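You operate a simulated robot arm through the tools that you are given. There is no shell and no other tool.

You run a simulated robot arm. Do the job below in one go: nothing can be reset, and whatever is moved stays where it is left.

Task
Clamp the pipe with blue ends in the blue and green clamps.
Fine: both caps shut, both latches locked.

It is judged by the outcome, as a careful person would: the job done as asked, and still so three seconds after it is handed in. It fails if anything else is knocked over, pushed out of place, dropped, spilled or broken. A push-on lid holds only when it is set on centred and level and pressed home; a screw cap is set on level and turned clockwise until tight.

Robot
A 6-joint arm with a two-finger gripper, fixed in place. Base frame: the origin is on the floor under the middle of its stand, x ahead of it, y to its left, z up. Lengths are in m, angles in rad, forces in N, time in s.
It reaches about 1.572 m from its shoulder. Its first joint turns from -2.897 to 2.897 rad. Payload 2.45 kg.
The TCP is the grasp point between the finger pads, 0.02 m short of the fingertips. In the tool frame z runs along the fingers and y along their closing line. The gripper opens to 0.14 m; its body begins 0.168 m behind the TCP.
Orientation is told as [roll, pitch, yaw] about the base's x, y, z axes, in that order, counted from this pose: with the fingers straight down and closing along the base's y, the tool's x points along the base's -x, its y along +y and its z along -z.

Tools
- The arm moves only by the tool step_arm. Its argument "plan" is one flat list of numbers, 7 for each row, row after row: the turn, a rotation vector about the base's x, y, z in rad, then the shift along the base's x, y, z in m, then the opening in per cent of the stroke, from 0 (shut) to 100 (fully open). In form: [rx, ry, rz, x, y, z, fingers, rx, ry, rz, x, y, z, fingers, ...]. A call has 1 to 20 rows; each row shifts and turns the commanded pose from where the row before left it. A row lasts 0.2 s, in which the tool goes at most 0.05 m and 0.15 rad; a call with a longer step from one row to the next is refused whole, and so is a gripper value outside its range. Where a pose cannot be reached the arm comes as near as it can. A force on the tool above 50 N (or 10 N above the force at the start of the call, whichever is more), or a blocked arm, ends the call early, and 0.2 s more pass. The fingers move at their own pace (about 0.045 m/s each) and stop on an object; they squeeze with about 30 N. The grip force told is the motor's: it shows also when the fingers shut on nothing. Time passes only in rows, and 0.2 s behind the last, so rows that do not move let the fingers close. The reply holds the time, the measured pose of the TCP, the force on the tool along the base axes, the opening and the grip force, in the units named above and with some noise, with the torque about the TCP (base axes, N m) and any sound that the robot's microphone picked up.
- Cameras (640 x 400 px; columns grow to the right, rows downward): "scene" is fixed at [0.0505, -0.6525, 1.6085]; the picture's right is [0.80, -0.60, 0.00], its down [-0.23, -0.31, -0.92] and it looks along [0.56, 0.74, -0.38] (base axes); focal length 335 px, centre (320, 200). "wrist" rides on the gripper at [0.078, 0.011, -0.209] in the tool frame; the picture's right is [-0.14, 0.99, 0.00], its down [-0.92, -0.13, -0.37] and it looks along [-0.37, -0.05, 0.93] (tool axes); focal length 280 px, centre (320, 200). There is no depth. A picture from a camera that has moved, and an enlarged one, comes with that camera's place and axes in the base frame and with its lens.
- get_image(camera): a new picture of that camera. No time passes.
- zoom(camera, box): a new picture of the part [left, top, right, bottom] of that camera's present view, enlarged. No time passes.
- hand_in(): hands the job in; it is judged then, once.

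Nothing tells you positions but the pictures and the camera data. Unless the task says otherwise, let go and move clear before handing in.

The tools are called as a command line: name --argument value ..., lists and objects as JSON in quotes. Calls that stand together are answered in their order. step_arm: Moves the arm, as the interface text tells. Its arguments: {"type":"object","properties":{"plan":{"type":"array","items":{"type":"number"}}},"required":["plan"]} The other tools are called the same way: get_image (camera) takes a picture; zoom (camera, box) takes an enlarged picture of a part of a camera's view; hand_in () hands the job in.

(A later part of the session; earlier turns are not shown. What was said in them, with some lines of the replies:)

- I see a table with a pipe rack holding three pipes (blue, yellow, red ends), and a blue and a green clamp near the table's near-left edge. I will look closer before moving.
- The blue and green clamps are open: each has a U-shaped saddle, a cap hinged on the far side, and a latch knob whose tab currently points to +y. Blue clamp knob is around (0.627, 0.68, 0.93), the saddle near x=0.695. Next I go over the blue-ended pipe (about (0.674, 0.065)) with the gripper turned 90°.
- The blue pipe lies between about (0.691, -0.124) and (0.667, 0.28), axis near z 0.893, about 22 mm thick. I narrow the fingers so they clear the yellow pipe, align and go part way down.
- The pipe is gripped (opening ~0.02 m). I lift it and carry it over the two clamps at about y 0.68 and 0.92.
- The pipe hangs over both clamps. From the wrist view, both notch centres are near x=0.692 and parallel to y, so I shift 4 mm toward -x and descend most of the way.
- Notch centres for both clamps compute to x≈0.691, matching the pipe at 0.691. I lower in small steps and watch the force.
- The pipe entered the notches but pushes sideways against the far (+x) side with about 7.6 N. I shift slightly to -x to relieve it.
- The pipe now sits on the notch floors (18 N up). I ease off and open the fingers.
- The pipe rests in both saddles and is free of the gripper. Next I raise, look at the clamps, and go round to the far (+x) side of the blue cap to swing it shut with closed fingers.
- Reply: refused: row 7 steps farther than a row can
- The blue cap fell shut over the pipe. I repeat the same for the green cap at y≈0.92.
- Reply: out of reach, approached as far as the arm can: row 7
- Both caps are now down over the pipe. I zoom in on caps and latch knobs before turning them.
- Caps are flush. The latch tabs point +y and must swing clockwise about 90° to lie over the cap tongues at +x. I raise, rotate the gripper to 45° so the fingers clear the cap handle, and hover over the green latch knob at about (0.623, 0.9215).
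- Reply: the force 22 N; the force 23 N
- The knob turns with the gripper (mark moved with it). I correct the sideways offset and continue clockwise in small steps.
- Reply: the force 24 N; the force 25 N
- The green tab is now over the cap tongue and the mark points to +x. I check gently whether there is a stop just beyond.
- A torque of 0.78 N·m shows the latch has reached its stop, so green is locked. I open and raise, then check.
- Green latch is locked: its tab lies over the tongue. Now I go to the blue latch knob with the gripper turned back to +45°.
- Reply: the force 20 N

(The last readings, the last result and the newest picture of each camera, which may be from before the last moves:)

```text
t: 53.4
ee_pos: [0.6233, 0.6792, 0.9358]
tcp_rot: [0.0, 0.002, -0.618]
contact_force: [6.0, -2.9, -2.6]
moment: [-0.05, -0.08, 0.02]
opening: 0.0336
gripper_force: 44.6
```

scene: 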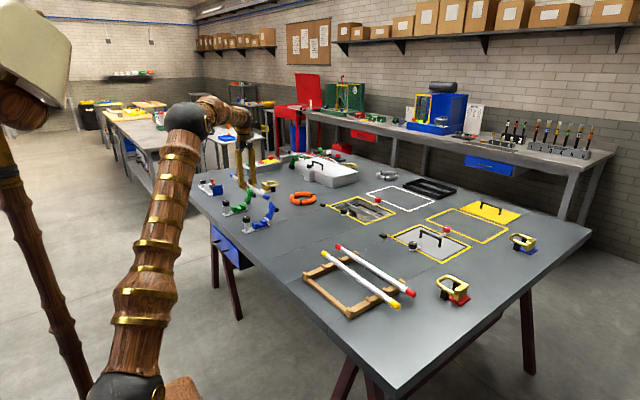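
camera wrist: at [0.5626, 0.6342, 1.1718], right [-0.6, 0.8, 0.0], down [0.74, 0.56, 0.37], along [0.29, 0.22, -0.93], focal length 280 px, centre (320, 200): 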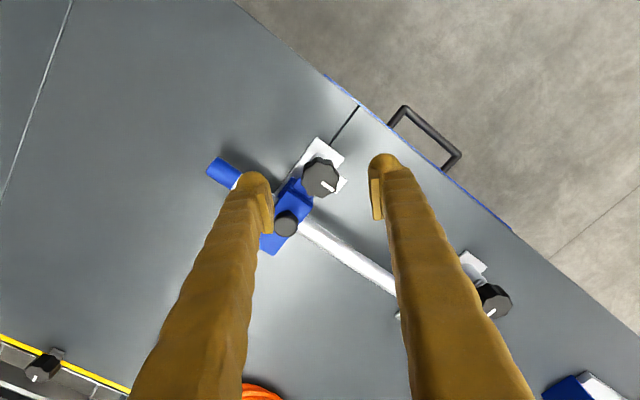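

step_arm --plan '[0, 0, -0.085, 0.0004, -0.0002, 0, 0, 0, 0, -0.085, 0, 0, 0, 0, 0, 0, 0, 0, 0, 0, 0]'

zoom --camera "wrist" --box '[224, 120, 416, 240]'

zoom --camera "scene" --box '[212, 176, 284, 236]'

```text
t: 54.2
ee_pos: [0.6239, 0.6793, 0.9361]
tcp_rot: [-0.001, 0.0, -0.788]
contact_force: [3.3, -12.0, -7.6]
moment: [-0.12, -0.03, -0.02]
opening: 0.0338
gripper_force: 45.2
```

```text
3.33 times, centred on (320, 180) of wrist
camera zoom: at [0.5768, 0.7434, 1.1444], right [0.8, 0.6, 0.0], down [0.56, -0.74, 0.37], along [0.22, -0.3, -0.93], focal length 935 px, centre (320, 267)
```

zoom: 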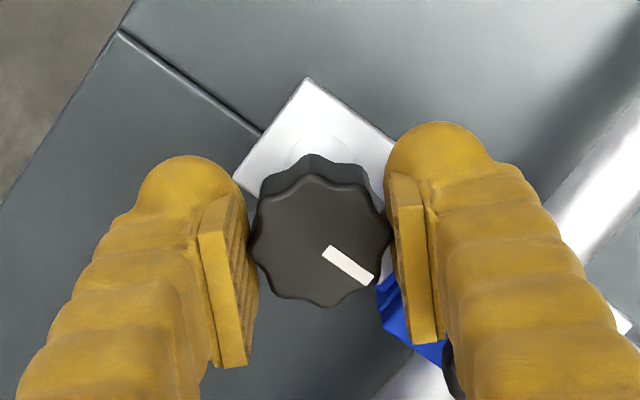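

```text
6.67 times, centred on (248, 206) of scene
camera zoom: at [0.0505, -0.6525, 1.6085], right [0.8, -0.6, 0.0], down [-0.23, -0.31, -0.92], along [0.56, 0.74, -0.38], focal length 2235 px, centre (800, 160)
```

zoom: 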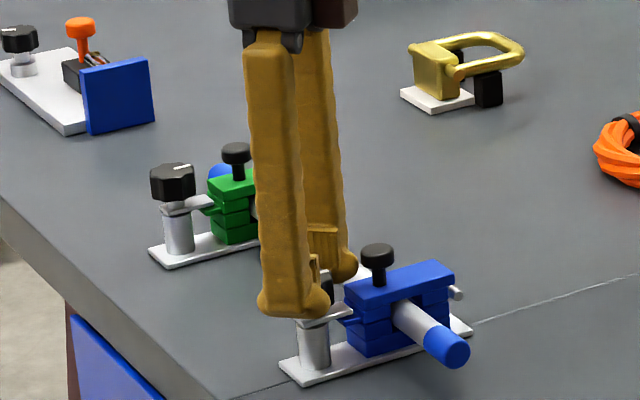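

step_arm --plan '[0, 0, -0.05, 0.0002, -0.0008, -0.0005, 0, 0, 0, 0, 0, 0, 0, 0]'

```text
t: 54.8
ee_pos: [0.6244, 0.6803, 0.9361]
tcp_rot: [0.001, 0.0, -0.836]
contact_force: [-7.1, 1.4, -4.3]
moment: [0.02, 0.01, 0.84]
opening: 0.0336
gripper_force: 45.5
```

The blue latch also hit its stop (0.84 N·m). I open, rise clear and inspect both clamps.

step_arm --plan '[0, 0, 0, 0, 0, 0, 40, 0, 0, 0, 0, 0, 0, 57, 0, 0, 0, 0, 0, 0, 57, 0, 0, 0, 0, 0, 0.03, 57, 0, 0, 0, 0, 0, 0.04, 57, 0, 0, 0, -0.02, 0, 0.04, 57, 0, 0, 0, -0.03, 0, 0.03, 57, 0, 0, 0, -0.04, 0, 0.02, 57, 0, 0, 0, -0.04, 0, 0.02, 57, 0, 0, 0, 0, 0, 0, 57]'

get_image --camera "wrist"

zoom --camera "scene" --box '[212, 176, 284, 236]'

get_image --camera "scene"

```text
t: 57.0
ee_pos: [0.496, 0.6807, 1.1154]
tcp_rot: [-0.001, 0.0, -0.837]
contact_force: [0.2, -0.6, 0.3]
moment: [-0.01, 0.02, 0.02]
opening: 0.08
gripper_force: 0.1
```

```text
taken
camera wrist: at [0.4521, 0.7459, 1.3232], right [0.83, 0.56, 0.0], down [0.52, -0.77, 0.37], along [0.21, -0.31, -0.93], focal length 280 px, centre (320, 200)
```

wrist: 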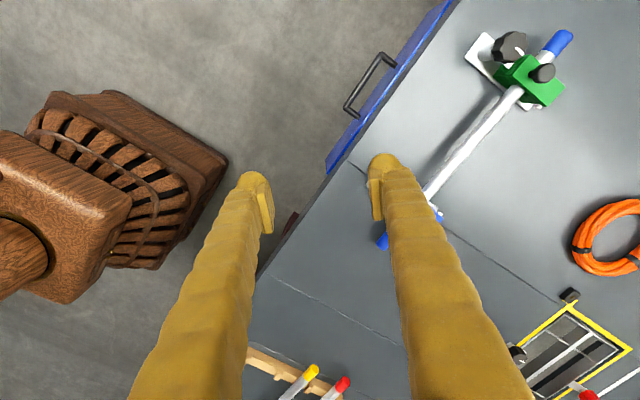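

```text
6.67 times, centred on (248, 206) of scene
camera zoom: at [0.0505, -0.6525, 1.6085], right [0.8, -0.6, 0.0], down [-0.23, -0.31, -0.92], along [0.56, 0.74, -0.38], focal length 2235 px, centre (800, 160)
```

zoom: 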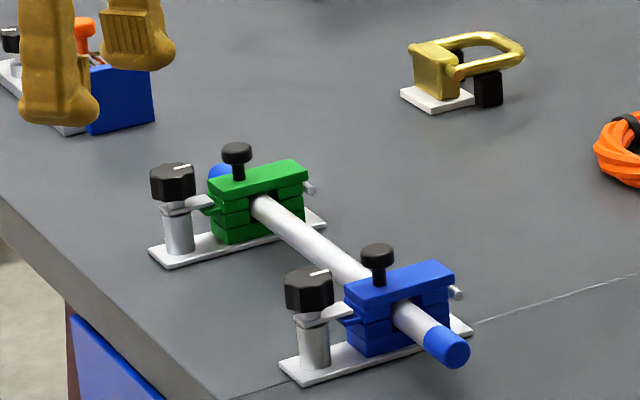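

```text
taken
```

scene: 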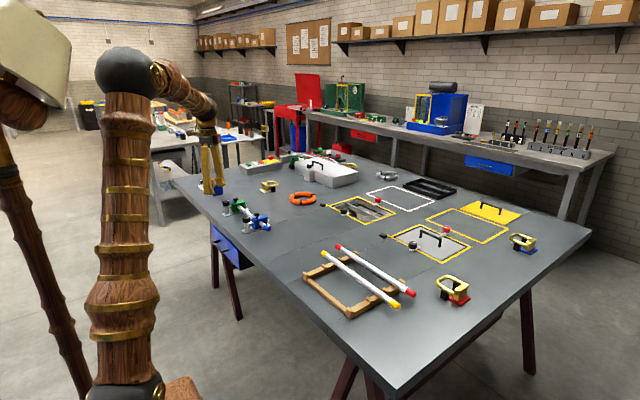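

zoom --camera "scene" --box '[236, 204, 284, 236]'

zoom --camera "scene" --box '[216, 190, 264, 222]'

```text
12.50 times, centred on (260, 220) of scene
camera zoom: at [0.0505, -0.6525, 1.6085], right [0.8, -0.6, 0.0], down [-0.23, -0.31, -0.92], along [0.56, 0.74, -0.38], focal length 4190 px, centre (1070, -50)
```

zoom: 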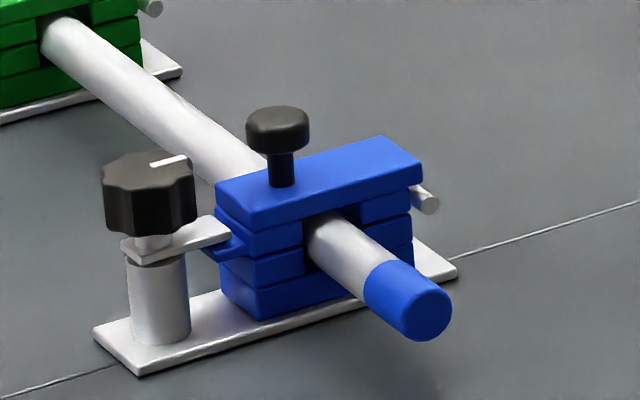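

```text
12.50 times, centred on (240, 206) of scene
camera zoom: at [0.0505, -0.6525, 1.6085], right [0.8, -0.6, 0.0], down [-0.23, -0.31, -0.92], along [0.56, 0.74, -0.38], focal length 4190 px, centre (1320, 125)
```

zoom: 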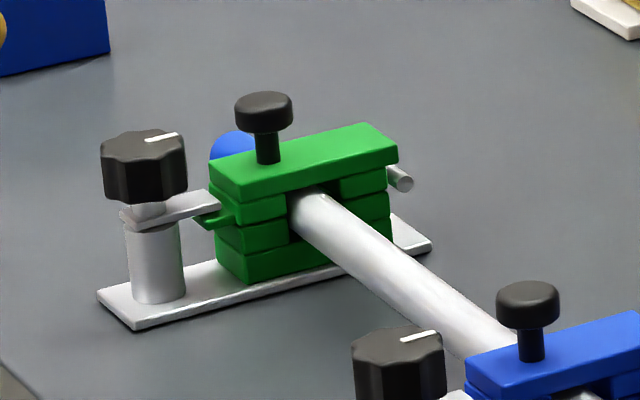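

Both caps are flush, with the blue-ended pipe held in both saddles. Both latch tabs lie over the cap tongues at their stops, the gripper is clear and everything else is where it was. I hand the job in.

hand_in

```text
The job is handed in.
```

The blue-ended pipe is clamped in the blue and green clamps, and I've handed the job in; I haven't seen the verdict.

- **Pipe:** it rests in both saddles, with a clamp near each end.
- **Caps:** both are shut flush over the pipe.
- **Latches:** I turned both knobs a quarter turn clockwise until they hit their stops. Each tab now lies over its cap's tongue. I heard no click from either, so I judged them locked by the stop and by the pictures.

The arm was open and clear before I handed in. In the last pictures, nothing else had been moved or knocked over.
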